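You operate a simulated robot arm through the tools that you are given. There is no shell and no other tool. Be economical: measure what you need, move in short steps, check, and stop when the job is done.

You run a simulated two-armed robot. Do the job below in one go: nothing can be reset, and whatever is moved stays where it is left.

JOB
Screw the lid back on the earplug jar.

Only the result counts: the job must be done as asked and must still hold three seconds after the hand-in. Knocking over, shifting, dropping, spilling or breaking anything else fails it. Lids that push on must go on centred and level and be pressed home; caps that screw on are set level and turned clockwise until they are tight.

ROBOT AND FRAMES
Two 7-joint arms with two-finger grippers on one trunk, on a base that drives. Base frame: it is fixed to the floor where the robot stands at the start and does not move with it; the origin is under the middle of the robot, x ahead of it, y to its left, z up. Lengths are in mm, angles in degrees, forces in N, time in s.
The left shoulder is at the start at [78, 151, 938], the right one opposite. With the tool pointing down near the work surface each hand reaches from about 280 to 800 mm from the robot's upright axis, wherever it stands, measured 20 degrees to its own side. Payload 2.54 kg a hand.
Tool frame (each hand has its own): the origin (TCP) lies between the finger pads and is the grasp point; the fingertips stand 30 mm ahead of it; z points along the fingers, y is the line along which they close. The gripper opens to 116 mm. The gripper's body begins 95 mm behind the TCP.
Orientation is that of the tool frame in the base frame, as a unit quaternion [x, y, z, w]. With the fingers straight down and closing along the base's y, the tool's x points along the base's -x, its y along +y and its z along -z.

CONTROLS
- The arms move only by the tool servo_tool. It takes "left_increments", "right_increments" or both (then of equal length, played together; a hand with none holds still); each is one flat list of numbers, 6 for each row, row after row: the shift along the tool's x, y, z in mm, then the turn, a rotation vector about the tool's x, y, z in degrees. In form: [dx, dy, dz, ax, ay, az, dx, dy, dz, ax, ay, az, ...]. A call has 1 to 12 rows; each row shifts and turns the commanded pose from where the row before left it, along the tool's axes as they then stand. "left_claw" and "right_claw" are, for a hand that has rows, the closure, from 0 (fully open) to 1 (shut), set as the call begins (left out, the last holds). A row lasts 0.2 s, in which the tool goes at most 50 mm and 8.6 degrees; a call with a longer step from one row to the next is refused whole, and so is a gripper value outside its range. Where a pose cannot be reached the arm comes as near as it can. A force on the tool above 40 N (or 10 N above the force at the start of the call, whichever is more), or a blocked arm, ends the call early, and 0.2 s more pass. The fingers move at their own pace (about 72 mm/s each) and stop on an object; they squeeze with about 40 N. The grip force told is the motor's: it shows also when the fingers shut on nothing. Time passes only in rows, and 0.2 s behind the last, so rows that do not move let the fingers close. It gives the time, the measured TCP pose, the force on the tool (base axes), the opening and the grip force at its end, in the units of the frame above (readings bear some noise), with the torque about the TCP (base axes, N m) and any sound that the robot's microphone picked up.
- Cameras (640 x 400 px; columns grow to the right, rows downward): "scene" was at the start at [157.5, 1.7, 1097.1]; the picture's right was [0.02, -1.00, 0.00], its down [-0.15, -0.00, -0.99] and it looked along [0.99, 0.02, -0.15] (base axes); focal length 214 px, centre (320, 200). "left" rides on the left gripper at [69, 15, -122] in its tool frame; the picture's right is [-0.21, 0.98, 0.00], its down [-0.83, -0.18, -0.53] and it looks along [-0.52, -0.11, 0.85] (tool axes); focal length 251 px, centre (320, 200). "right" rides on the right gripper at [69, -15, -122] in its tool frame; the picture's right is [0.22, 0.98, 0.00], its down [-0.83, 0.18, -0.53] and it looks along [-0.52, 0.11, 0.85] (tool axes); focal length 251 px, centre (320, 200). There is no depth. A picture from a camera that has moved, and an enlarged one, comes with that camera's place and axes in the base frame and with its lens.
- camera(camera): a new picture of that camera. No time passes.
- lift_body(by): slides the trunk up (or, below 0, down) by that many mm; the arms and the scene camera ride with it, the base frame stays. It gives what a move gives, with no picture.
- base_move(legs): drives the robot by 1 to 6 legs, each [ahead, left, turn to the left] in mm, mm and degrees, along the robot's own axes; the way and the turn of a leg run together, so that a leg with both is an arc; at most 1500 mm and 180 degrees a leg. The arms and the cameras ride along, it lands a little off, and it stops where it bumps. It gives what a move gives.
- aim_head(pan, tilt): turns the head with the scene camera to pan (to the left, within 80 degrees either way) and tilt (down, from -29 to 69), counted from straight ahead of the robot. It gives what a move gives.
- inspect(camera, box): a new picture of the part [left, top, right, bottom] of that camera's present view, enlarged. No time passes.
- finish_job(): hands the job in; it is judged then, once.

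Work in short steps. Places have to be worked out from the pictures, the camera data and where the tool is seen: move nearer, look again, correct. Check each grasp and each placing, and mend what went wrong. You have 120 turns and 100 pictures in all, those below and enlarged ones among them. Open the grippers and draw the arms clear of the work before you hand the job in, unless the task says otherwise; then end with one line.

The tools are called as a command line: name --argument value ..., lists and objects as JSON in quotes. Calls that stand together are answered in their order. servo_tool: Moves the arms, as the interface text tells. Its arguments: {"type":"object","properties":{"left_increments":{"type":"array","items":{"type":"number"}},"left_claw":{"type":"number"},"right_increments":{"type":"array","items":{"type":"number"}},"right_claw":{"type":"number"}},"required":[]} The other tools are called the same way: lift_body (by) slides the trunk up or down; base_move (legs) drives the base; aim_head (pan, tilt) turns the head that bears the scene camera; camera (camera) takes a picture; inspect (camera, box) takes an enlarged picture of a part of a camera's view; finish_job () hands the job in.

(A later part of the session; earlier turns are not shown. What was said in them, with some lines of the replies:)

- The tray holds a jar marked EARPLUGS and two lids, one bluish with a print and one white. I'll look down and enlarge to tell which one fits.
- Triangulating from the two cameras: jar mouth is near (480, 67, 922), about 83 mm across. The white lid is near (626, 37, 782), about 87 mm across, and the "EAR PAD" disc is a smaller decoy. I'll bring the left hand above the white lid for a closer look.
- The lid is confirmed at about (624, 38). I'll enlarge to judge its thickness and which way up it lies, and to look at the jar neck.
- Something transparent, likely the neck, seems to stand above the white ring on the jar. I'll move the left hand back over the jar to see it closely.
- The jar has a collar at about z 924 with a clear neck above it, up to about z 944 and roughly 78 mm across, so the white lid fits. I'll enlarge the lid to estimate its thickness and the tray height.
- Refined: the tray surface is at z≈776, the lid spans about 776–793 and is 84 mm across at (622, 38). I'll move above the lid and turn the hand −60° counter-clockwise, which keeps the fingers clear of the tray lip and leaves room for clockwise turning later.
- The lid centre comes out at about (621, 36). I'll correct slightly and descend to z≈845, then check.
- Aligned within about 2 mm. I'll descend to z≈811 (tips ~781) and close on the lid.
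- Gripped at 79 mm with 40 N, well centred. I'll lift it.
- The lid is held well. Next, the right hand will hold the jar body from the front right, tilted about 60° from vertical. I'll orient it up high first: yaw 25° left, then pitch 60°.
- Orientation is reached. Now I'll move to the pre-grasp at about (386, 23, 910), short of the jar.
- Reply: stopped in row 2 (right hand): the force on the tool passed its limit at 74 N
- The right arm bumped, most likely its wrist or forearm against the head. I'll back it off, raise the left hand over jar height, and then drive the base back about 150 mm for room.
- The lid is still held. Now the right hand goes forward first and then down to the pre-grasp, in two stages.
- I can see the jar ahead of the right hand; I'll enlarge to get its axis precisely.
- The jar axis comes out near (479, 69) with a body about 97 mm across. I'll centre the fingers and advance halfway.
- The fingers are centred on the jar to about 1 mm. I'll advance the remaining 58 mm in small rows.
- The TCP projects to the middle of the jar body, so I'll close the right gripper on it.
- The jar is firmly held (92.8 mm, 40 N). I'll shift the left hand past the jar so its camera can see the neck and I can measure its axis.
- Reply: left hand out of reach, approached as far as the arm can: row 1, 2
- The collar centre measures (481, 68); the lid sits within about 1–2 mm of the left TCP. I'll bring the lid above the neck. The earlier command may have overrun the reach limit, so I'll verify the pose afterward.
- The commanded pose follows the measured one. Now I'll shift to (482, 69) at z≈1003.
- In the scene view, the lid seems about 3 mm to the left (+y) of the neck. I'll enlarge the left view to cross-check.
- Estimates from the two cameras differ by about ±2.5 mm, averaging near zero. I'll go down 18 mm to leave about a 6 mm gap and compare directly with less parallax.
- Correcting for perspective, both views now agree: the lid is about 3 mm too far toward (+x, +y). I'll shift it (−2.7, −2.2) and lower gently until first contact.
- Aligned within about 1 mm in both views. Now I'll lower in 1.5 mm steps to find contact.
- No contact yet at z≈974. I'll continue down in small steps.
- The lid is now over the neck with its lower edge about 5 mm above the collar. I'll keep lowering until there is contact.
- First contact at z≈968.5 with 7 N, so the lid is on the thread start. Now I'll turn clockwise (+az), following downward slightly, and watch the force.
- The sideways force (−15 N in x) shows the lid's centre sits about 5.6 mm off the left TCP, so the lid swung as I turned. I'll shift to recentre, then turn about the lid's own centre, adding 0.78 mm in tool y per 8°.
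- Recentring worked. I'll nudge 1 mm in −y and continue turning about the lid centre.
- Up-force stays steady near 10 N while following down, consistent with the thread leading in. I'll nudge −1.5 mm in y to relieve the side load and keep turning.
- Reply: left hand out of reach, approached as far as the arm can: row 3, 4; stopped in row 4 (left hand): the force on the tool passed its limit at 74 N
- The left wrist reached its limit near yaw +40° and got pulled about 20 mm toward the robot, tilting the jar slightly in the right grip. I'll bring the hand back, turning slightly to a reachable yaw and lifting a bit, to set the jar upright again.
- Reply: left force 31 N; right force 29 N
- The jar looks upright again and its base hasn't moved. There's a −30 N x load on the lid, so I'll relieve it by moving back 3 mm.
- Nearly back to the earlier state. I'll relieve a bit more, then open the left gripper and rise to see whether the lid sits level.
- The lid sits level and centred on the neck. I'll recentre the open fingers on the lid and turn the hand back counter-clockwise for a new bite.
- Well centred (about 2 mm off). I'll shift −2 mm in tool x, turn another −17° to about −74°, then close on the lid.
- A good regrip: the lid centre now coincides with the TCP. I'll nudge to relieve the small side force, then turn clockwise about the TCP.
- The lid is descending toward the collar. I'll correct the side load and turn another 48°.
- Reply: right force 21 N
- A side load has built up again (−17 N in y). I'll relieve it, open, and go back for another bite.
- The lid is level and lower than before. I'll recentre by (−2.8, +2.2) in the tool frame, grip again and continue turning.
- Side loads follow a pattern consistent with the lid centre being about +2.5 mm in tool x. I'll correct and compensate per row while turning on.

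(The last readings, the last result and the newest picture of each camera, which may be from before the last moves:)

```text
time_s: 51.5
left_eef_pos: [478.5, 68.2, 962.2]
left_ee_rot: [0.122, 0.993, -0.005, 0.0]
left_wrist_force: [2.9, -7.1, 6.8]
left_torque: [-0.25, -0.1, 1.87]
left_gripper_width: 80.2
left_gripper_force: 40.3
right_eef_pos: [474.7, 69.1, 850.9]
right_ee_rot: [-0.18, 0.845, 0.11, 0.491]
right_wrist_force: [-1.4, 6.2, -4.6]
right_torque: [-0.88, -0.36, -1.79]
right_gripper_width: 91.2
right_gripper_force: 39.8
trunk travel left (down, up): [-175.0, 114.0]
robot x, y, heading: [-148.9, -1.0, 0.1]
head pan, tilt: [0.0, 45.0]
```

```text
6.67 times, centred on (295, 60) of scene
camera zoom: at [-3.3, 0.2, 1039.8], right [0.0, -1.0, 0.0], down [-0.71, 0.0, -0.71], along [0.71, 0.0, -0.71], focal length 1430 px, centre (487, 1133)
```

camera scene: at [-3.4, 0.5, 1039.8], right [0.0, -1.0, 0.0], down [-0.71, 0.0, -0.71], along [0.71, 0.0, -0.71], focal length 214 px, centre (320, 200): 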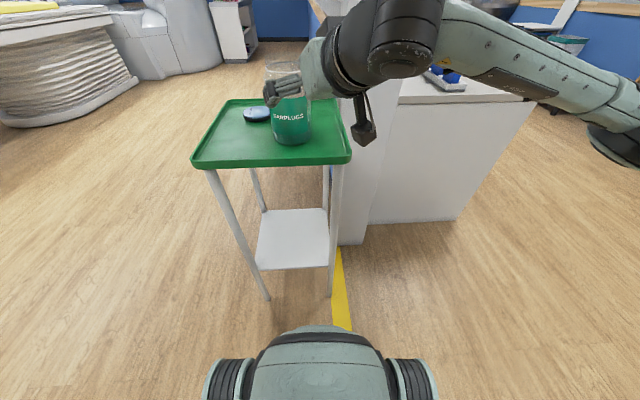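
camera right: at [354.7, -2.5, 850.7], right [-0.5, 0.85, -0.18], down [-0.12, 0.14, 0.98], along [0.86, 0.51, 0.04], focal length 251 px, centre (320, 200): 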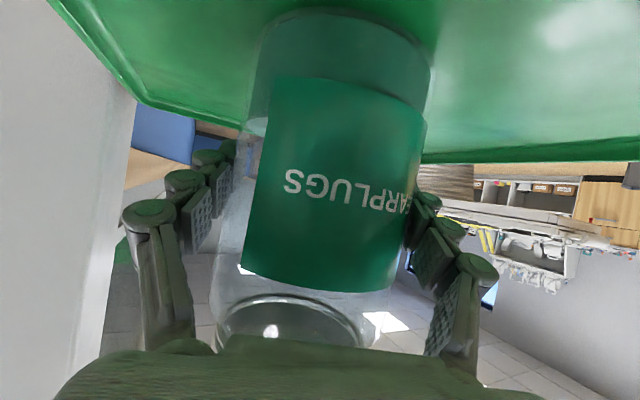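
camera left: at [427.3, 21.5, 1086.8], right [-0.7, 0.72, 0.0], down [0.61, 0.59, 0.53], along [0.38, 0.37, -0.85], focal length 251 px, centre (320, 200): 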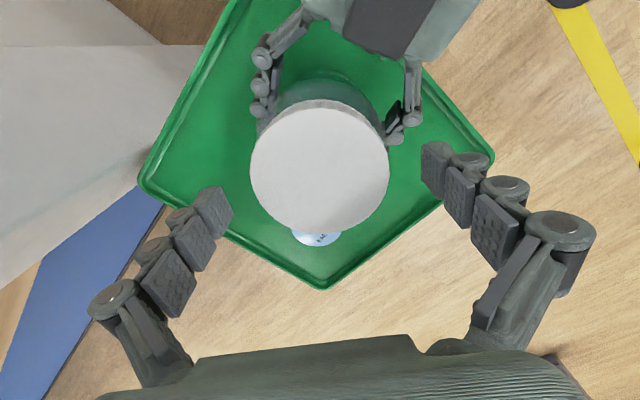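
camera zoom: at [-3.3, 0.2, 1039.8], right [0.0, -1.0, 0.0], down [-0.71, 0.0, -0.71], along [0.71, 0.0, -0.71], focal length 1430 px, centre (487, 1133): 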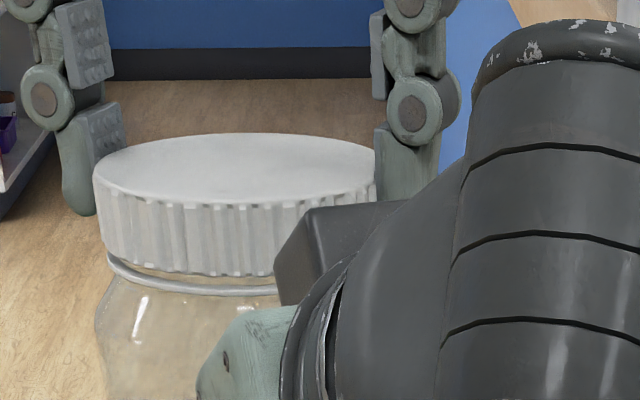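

Torque about z jumped to 1.9 N·m and the lid is close to the collar, so it's becoming tight. I'll turn a little more to confirm.

servo_tool --left_increments '[0, -0.2, 0.05, 0, 0, 5, 0, -0.2, 0.05, 0, 0, 5]'

```text
time_s: 52.1
left_eef_pos: [479.0, 68.4, 961.8]
left_ee_rot: [0.209, 0.978, -0.005, 0.0]
left_wrist_force: [2.1, -7.7, 3.8]
left_torque: [-0.06, -0.01, 1.51]
left_gripper_width: 79.3
left_gripper_force: 39.8
right_eef_pos: [475.4, 69.8, 852.3]
right_ee_rot: [-0.181, 0.845, 0.11, 0.49]
right_wrist_force: [-1.7, 6.6, -4.1]
right_torque: [-0.93, -0.23, -1.49]
right_gripper_width: 90.7
right_gripper_force: 39.6
trunk travel left (down, up): [-175.0, 114.0]
robot x, y, heading: [-152.2, -1.7, -0.3]
head pan, tilt: [0.0, 45.0]
```

Torque plateaus around 1.5 N·m, so either the lid is tight or something is slipping. I'll release, take another bite, and check that it resists straight away.

servo_tool --left_increments '[0, 0, 0, 0, 0, 0, 0, 0, 0, 0, 0, 0, 0, 0, 0, 0, 0, 0]' --left_claw 0.0

servo_tool --left_increments '[0, -0.8, 0, 0, 0, -8.5, 0, 0, 0, 0, 0, -8.5, 0, 0, 0, 0, 0, -8.5, 0, 0, 0, 0, 0, -8.5, 0, 0, 0, 0, 0, -8.5, 0, 0, 0, 0, 0, -8.5, 0, 0, 0, 0, 0, -8.5, 0, 0, 0, 0, 0, -8.5, 0, 0, 0, 0, 0, 0]'

inspect --camera "left" --box '[220, 60, 420, 260]'

inspect --camera "scene" --box '[250, 30, 340, 90]'

camera --camera "right"

```text
time_s: 52.9
left_eef_pos: [478.5, 68.4, 963.1]
left_ee_rot: [0.209, 0.978, -0.005, -0.001]
left_wrist_force: [0.0, 0.1, -0.6]
left_torque: [0.04, 0.04, 0.03]
left_gripper_width: 115.8
left_gripper_force: 0.1
right_eef_pos: [475.9, 70.1, 850.7]
right_ee_rot: [-0.18, 0.845, 0.11, 0.492]
right_wrist_force: [0.4, -0.6, -3.3]
right_torque: [-0.01, 0.02, -0.02]
right_gripper_width: 90.9
right_gripper_force: 39.8
trunk travel left (down, up): [-175.0, 114.0]
robot x, y, heading: [-147.8, -0.6, 0.3]
head pan, tilt: [0.0, 45.0]
```

```text
time_s: 54.9
left_eef_pos: [476.9, 68.3, 963.4]
left_ee_rot: [-0.375, 0.927, -0.002, -0.003]
left_wrist_force: [-0.2, 0.2, -0.9]
left_torque: [0.0, 0.01, 0.0]
left_gripper_width: 116.0
left_gripper_force: 0.0
right_eef_pos: [476.8, 68.8, 851.0]
right_ee_rot: [-0.18, 0.845, 0.11, 0.491]
right_wrist_force: [0.8, -0.5, -0.7]
right_torque: [-0.12, -0.08, 0.0]
right_gripper_width: 90.8
right_gripper_force: 39.9
trunk travel left (down, up): [-175.0, 114.0]
robot x, y, heading: [-148.5, 2.1, -0.1]
head pan, tilt: [0.0, 45.0]
```

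```text
2.00 times, centred on (320, 160) of left
camera zoom: at [418.3, 32.1, 1085.0], right [-0.52, 0.85, 0.0], down [0.72, 0.45, 0.53], along [0.45, 0.27, -0.85], focal length 503 px, centre (320, 280)
```

zoom: 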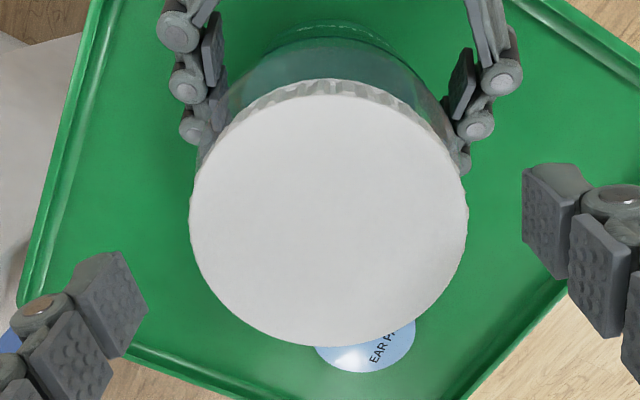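

```text
6.67 times, centred on (295, 60) of scene
camera zoom: at [-3.2, 0.4, 1039.8], right [0.0, -1.0, 0.0], down [-0.71, 0.0, -0.71], along [0.71, 0.0, -0.71], focal length 1430 px, centre (487, 1133)
```

zoom: 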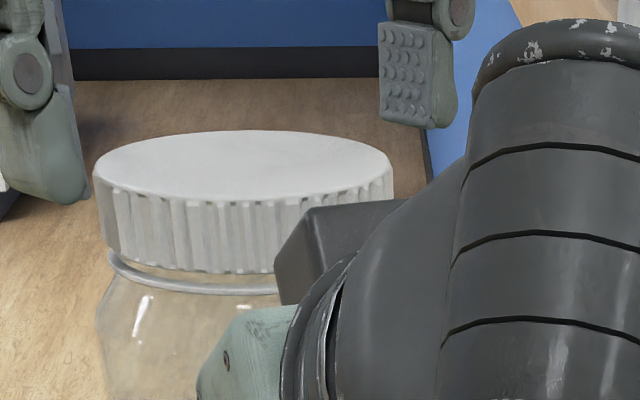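

```text
31 pictures are left
camera right: at [353.9, -1.6, 850.5], right [-0.5, 0.85, -0.18], down [-0.12, 0.13, 0.98], along [0.86, 0.51, 0.04], focal length 251 px, centre (320, 200)
```

right: 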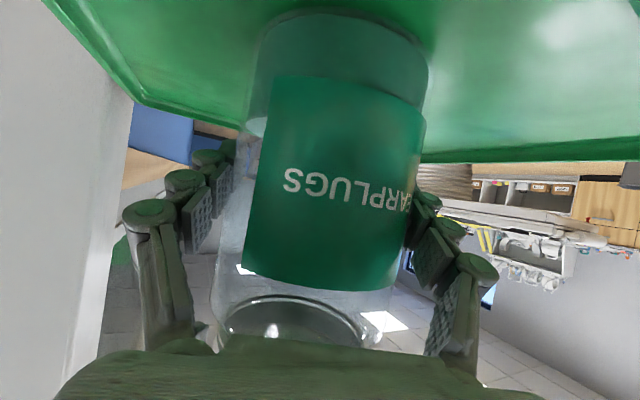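

Lid is level and the jar hasn't rotated. I'll recentre, grip, and test-turn with checks on the torque.

servo_tool --left_increments '[1.8, 2.2, 0, 0, 0, 0, 0, 0, 0, 0, 0, 0]'

servo_tool --left_increments '[0, 0, 0, 0, 0, 0, 0, 0, 0, 0, 0, 0, 0, 0, 0, 0, 0, 0]' --left_claw 1.0

servo_tool --left_increments '[0, 0, 0.05, 0, 0, 6, 0, 0, 0.05, 0, 0, 6]'

servo_tool --left_increments '[0, 0, 0.05, 0, 0, 6, 0, 0, 0.05, 0, 0, 6]'

```text
time_s: 55.5
left_eef_pos: [476.2, 67.8, 962.9]
left_ee_rot: [-0.374, 0.927, -0.003, -0.003]
left_wrist_force: [-0.2, 1.1, 0.3]
left_torque: [0.03, 0.01, 0.01]
left_gripper_width: 116.0
left_gripper_force: 0.0
right_eef_pos: [477.0, 68.7, 851.4]
right_ee_rot: [-0.181, 0.845, 0.11, 0.491]
right_wrist_force: [0.8, 1.2, 0.3]
right_torque: [-0.17, -0.05, 0.02]
right_gripper_width: 91.0
right_gripper_force: 40.4
trunk travel left (down, up): [-175.0, 114.0]
robot x, y, heading: [-149.2, -1.7, -0.2]
head pan, tilt: [0.0, 45.0]
```

```text
time_s: 56.3
left_eef_pos: [475.0, 67.3, 963.3]
left_ee_rot: [-0.374, 0.927, -0.003, -0.004]
left_wrist_force: [0.5, 1.7, 3.1]
left_torque: [0.07, 0.06, 0.03]
left_gripper_width: 79.7
left_gripper_force: 39.8
right_eef_pos: [476.2, 69.6, 850.8]
right_ee_rot: [-0.18, 0.846, 0.109, 0.491]
right_wrist_force: [2.2, 0.2, -1.1]
right_torque: [-0.04, -0.17, -0.02]
right_gripper_width: 91.1
right_gripper_force: 40.4
trunk travel left (down, up): [-175.0, 114.0]
robot x, y, heading: [-149.8, -2.0, 0.1]
head pan, tilt: [0.0, 45.0]
```

```text
time_s: 56.9
left_eef_pos: [474.5, 67.6, 962.6]
left_ee_rot: [-0.276, 0.961, -0.004, -0.003]
left_wrist_force: [1.6, -1.1, 4.4]
left_torque: [0.01, 0.03, 1.74]
left_gripper_width: 79.9
left_gripper_force: 40.2
right_eef_pos: [476.5, 69.1, 851.2]
right_ee_rot: [-0.181, 0.845, 0.11, 0.491]
right_wrist_force: [-0.9, 0.6, -0.6]
right_torque: [-0.25, -0.29, -1.68]
right_gripper_width: 91.3
right_gripper_force: 39.7
trunk travel left (down, up): [-175.0, 114.0]
robot x, y, heading: [-152.4, 2.5, -0.3]
head pan, tilt: [0.0, 45.0]
```

```text
time_s: 57.5
left_eef_pos: [474.8, 68.9, 962.5]
left_ee_rot: [-0.174, 0.985, -0.004, -0.003]
left_wrist_force: [1.6, -0.9, 1.9]
left_torque: [0.09, -0.03, 2.55]
left_gripper_width: 79.5
left_gripper_force: 39.7
right_eef_pos: [476.4, 68.4, 850.5]
right_ee_rot: [-0.179, 0.846, 0.109, 0.491]
right_wrist_force: [0.5, 1.6, -0.2]
right_torque: [-0.46, -0.26, -2.51]
right_gripper_width: 91.0
right_gripper_force: 39.9
trunk travel left (down, up): [-175.0, 114.0]
robot x, y, heading: [-152.9, -0.7, -0.1]
head pan, tilt: [0.0, 45.0]
```

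Resistance is immediate and rising (1.7 → 2.55 N·m), so the lid is tight. One more small turn to finish.

servo_tool --left_increments '[0, 0, 0, 0, 0, 6, 0, 0, 0, 0, 0, 6, 0, 0, 0, 0, 0, 6]'

inspect --camera "scene" --box '[250, 30, 340, 90]'

camera --camera "right"

```text
time_s: 58.3
left_eef_pos: [475.8, 67.9, 962.0]
left_ee_rot: [-0.017, 1.0, -0.005, -0.003]
left_wrist_force: [-2.3, 3.2, 1.1]
left_torque: [0.22, 0.16, 1.36]
left_gripper_width: 79.7
left_gripper_force: 39.5
right_eef_pos: [476.2, 68.8, 851.2]
right_ee_rot: [-0.181, 0.845, 0.11, 0.491]
right_wrist_force: [1.4, -3.7, 1.0]
right_torque: [-0.09, 0.08, -1.36]
right_gripper_width: 91.0
right_gripper_force: 39.7
trunk travel left (down, up): [-175.0, 114.0]
robot x, y, heading: [-153.8, -3.0, 0.1]
head pan, tilt: [0.0, 45.0]
```

```text
6.67 times, centred on (295, 60) of scene
camera zoom: at [-3.4, 0.3, 1039.9], right [0.0, -1.0, 0.0], down [-0.71, 0.0, -0.71], along [0.71, 0.0, -0.71], focal length 1430 px, centre (487, 1133)
```

zoom: 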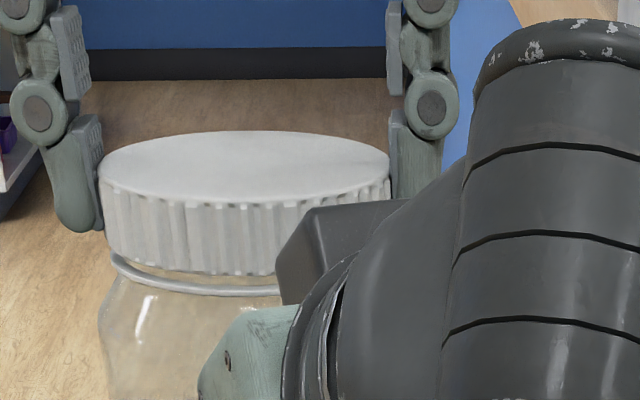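

```text
29 pictures are left
camera right: at [354.0, -1.9, 850.6], right [-0.5, 0.85, -0.18], down [-0.12, 0.13, 0.98], along [0.86, 0.51, 0.04], focal length 251 px, centre (320, 200)
```

right: 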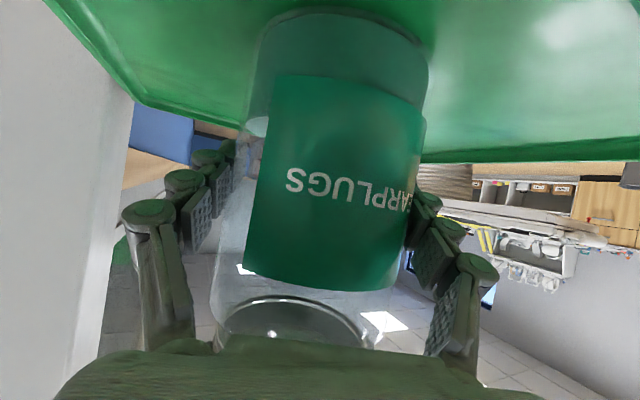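

The lid is tight and level; the fingers now slip at about 2.5 N·m. I'll open the left gripper and raise it clear.

servo_tool --left_increments '[0, 0, 0, 0, 0, 0, 0, 0, 0, 0, 0, 0, 0, 0, 0, 0, 0, 0]' --left_claw 0.0

servo_tool --left_increments '[0, 0, -15, 0, 0, 0, 0, 0, -30, 0, 0, 0, 0, 0, -30, 0, 0, 0, 10, 10, -30, 0, 0, 0, 15, 20, -10, 0, 0, 0, 15, 20, 0, 0, 0, 0, 15, 20, 0, 0, 0, 0]'

inspect --camera "scene" --box '[230, 30, 350, 150]'

camera --camera "left"

```text
time_s: 59.1
left_eef_pos: [474.5, 67.4, 962.5]
left_ee_rot: [-0.017, 1.0, -0.004, -0.003]
left_wrist_force: [-0.2, -0.1, 0.9]
left_torque: [0.01, 0.01, -0.01]
left_gripper_width: 116.1
left_gripper_force: 0.1
right_eef_pos: [476.5, 69.1, 852.1]
right_ee_rot: [-0.181, 0.845, 0.111, 0.491]
right_wrist_force: [-0.7, 1.4, 0.4]
right_torque: [-0.05, 0.12, -0.05]
right_gripper_width: 91.2
right_gripper_force: 39.7
trunk travel left (down, up): [-175.0, 114.0]
robot x, y, heading: [-148.7, 0.4, -0.1]
head pan, tilt: [0.0, 45.0]
```

```text
time_s: 60.7
left_eef_pos: [418.4, 136.2, 1077.4]
left_ee_rot: [-0.016, 1.0, -0.005, -0.002]
left_wrist_force: [-0.7, -0.5, 0.6]
left_torque: [0.02, 0.01, 0.0]
left_gripper_width: 116.1
left_gripper_force: 0.0
right_eef_pos: [475.4, 69.6, 851.2]
right_ee_rot: [-0.181, 0.845, 0.11, 0.491]
right_wrist_force: [-0.7, -0.7, 1.2]
right_torque: [-0.15, 0.11, -0.03]
right_gripper_width: 91.0
right_gripper_force: 40.0
trunk travel left (down, up): [-175.0, 114.0]
robot x, y, heading: [-148.7, -2.1, 0.1]
head pan, tilt: [0.0, 45.0]
```

```text
3.33 times, centred on (290, 90) of scene
camera zoom: at [-3.5, 0.5, 1039.9], right [0.0, -1.0, 0.0], down [-0.71, 0.0, -0.71], along [0.71, 0.0, -0.71], focal length 715 px, centre (420, 567)
```

zoom: 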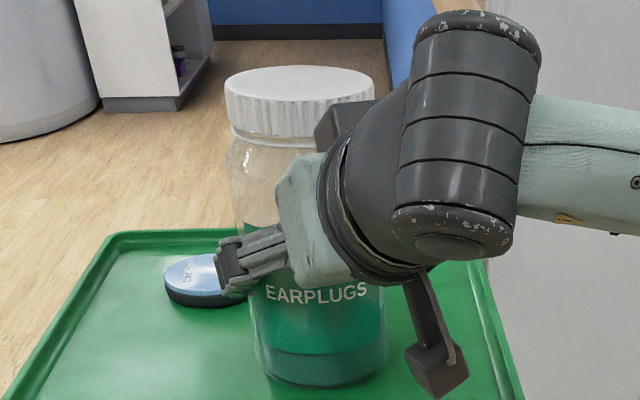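

```text
27 pictures are left
camera left: at [349.1, 151.3, 1199.4], right [0.18, 0.98, -0.01], down [0.83, -0.15, 0.53], along [0.52, -0.1, -0.85], focal length 251 px, centre (320, 200)
```

left: 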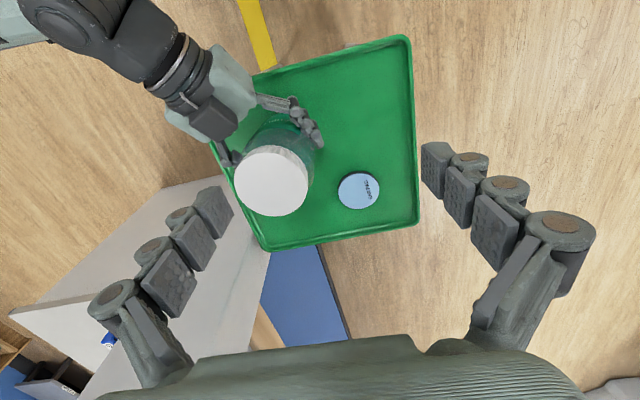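

The lid is on and the jar looks upright. I'll open the right gripper in place and check the jar doesn't shift.

servo_tool --right_increments '[0, 0, 0, 0, 0, 0, 0, 0, 0, 0, 0, 0, 0, 0, 0, 0, 0, 0]' --right_claw 0.0

camera --camera "right"

inspect --camera "scene" --box '[230, 30, 350, 150]'

```text
time_s: 61.5
left_eef_pos: [418.6, 135.5, 1076.9]
left_ee_rot: [-0.016, 1.0, -0.004, -0.002]
left_wrist_force: [-0.3, 1.0, -0.5]
left_torque: [0.0, -0.01, 0.0]
left_gripper_width: 116.1
left_gripper_force: 0.2
right_eef_pos: [476.1, 69.7, 850.2]
right_ee_rot: [-0.18, 0.845, 0.109, 0.491]
right_wrist_force: [0.6, -0.7, -0.2]
right_torque: [0.0, -0.01, -0.03]
right_gripper_width: 116.1
right_gripper_force: 0.1
trunk travel left (down, up): [-175.0, 114.0]
robot x, y, heading: [-150.6, 1.4, -0.0]
head pan, tilt: [0.0, 45.0]
```

```text
26 pictures are left
camera right: at [353.8, -1.6, 850.5], right [-0.5, 0.85, -0.18], down [-0.12, 0.13, 0.98], along [0.86, 0.51, 0.04], focal length 251 px, centre (320, 200)
```

right: 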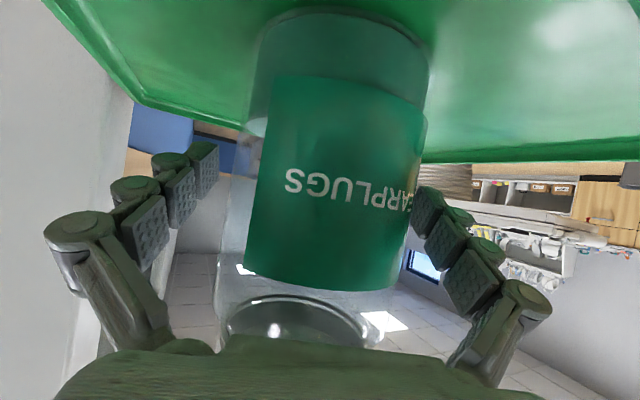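

```text
3.33 times, centred on (290, 90) of scene
camera zoom: at [-3.3, 0.4, 1039.8], right [0.0, -1.0, 0.0], down [-0.71, 0.0, -0.71], along [0.71, 0.0, -0.71], focal length 715 px, centre (420, 567)
```

zoom: 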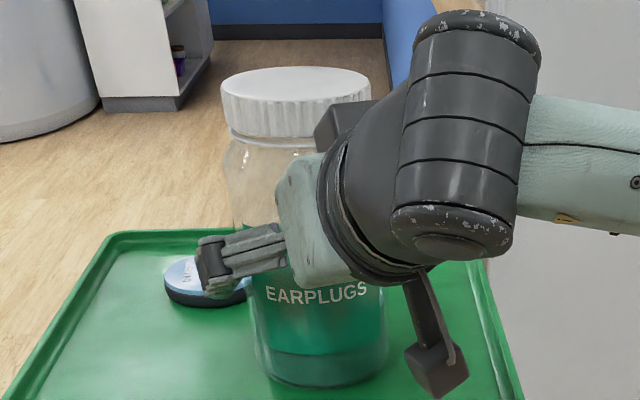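

The jar stayed put on release. It sits nearer the one finger, so I'll centre by 4 mm and then back straight out along the tool axis.

servo_tool --right_increments '[0, 4, 0, 0, 0, 0, 0, 0, -15, 0, 0, 0, 0, 0, -25, 0, 0, 0, 0, 0, -30, 0, 0, 0, 0, 0, -30, 0, 0, 0, 0, 0, -25, 0, 0, 0]'

inspect --camera "scene" --box '[230, 30, 350, 150]'

camera --camera "right"

```text
time_s: 62.9
left_eef_pos: [418.4, 136.5, 1076.8]
left_ee_rot: [-0.016, 1.0, -0.003, -0.002]
left_wrist_force: [-0.2, -0.3, 0.4]
left_torque: [0.01, -0.05, -0.02]
left_gripper_width: 116.1
left_gripper_force: 0.0
right_eef_pos: [374.4, 27.9, 913.6]
right_ee_rot: [-0.18, 0.845, 0.11, 0.491]
right_wrist_force: [0.1, 0.0, 0.3]
right_torque: [0.0, 0.01, 0.01]
right_gripper_width: 115.8
right_gripper_force: 0.1
trunk travel left (down, up): [-175.0, 114.0]
robot x, y, heading: [-151.3, -0.4, -0.1]
head pan, tilt: [0.0, 45.0]
```

```text
3.33 times, centred on (290, 90) of scene
camera zoom: at [-3.4, 0.4, 1039.8], right [0.0, -1.0, 0.0], down [-0.71, 0.0, -0.71], along [0.71, 0.0, -0.71], focal length 715 px, centre (420, 567)
```

zoom: 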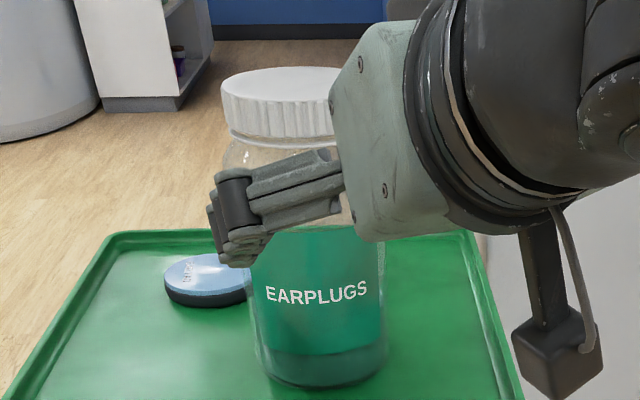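

```text
23 pictures are left
camera right: at [252.4, -43.3, 912.2], right [-0.5, 0.85, -0.18], down [-0.12, 0.13, 0.98], along [0.86, 0.51, 0.04], focal length 251 px, centre (320, 200)
```

right: 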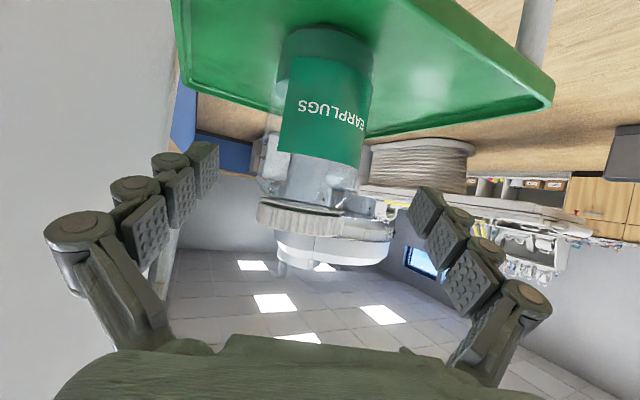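

Clear of the jar. I'll draw the right arm up and aside along the reverse of its approach, then take a final look.

servo_tool --right_increments '[-18, -21.8, -22, 0, 0, 0, -18, -21.8, -22, 0, 0, 0, -18, -21.8, -22, 0, 0, 0, -18, -21.8, -22, 0, 0, 0]'

inspect --camera "scene" --box '[190, 30, 370, 180]'

inspect --camera "scene" --box '[255, 35, 325, 85]'

```text
time_s: 63.9
left_eef_pos: [417.7, 136.6, 1076.5]
left_ee_rot: [-0.016, 1.0, -0.003, -0.001]
left_wrist_force: [-0.1, 0.2, 0.1]
left_torque: [-0.02, 0.02, -0.02]
left_gripper_width: 115.8
left_gripper_force: 0.1
right_eef_pos: [373.9, -69.4, 1019.1]
right_ee_rot: [-0.181, 0.845, 0.11, 0.491]
right_wrist_force: [-0.6, 1.1, 0.4]
right_torque: [0.02, 0.01, -0.01]
right_gripper_width: 116.0
right_gripper_force: 0.1
trunk travel left (down, up): [-175.0, 114.0]
robot x, y, heading: [-154.6, 0.6, 0.2]
head pan, tilt: [0.0, 45.0]
```

```text
2.67 times, centred on (280, 105) of scene
camera zoom: at [-3.4, 0.3, 1039.8], right [0.0, -1.0, 0.0], down [-0.71, 0.0, -0.71], along [0.71, 0.0, -0.71], focal length 572 px, centre (427, 453)
```

zoom: 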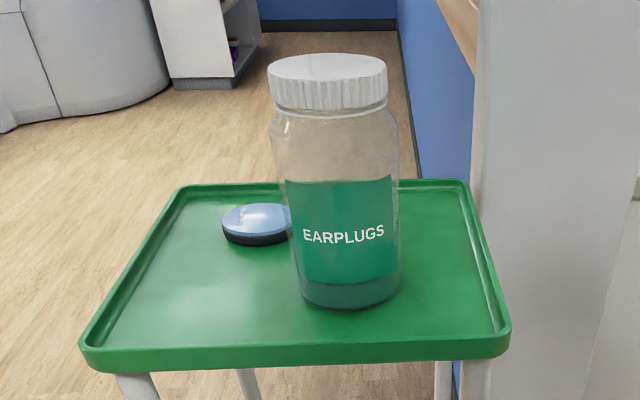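

```text
8.00 times, centred on (290, 60) of scene
camera zoom: at [-3.4, 0.3, 1039.8], right [0.0, -1.0, 0.0], down [-0.71, 0.0, -0.71], along [0.71, 0.0, -0.71], focal length 1716 px, centre (560, 1320)
```

zoom: 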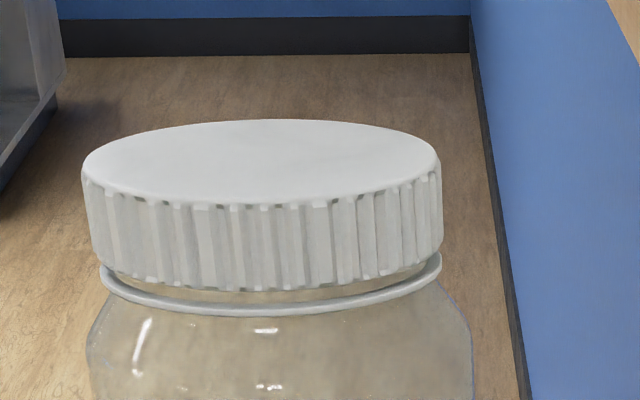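

The lid sits level and centred above the collar, the jar stands upright, the other disc hasn't moved, and both arms are clear. I'm handing in.

finish_job

```text
The job is handed in.
```

The white lid is screwed level and tight onto the earplug jar. The jar stands upright 1–3 mm from where it was, because it tilted toward the robot once during the turning and had to be set straight again. The "EAR PAD" disc was not touched, and both grippers are open and clear.
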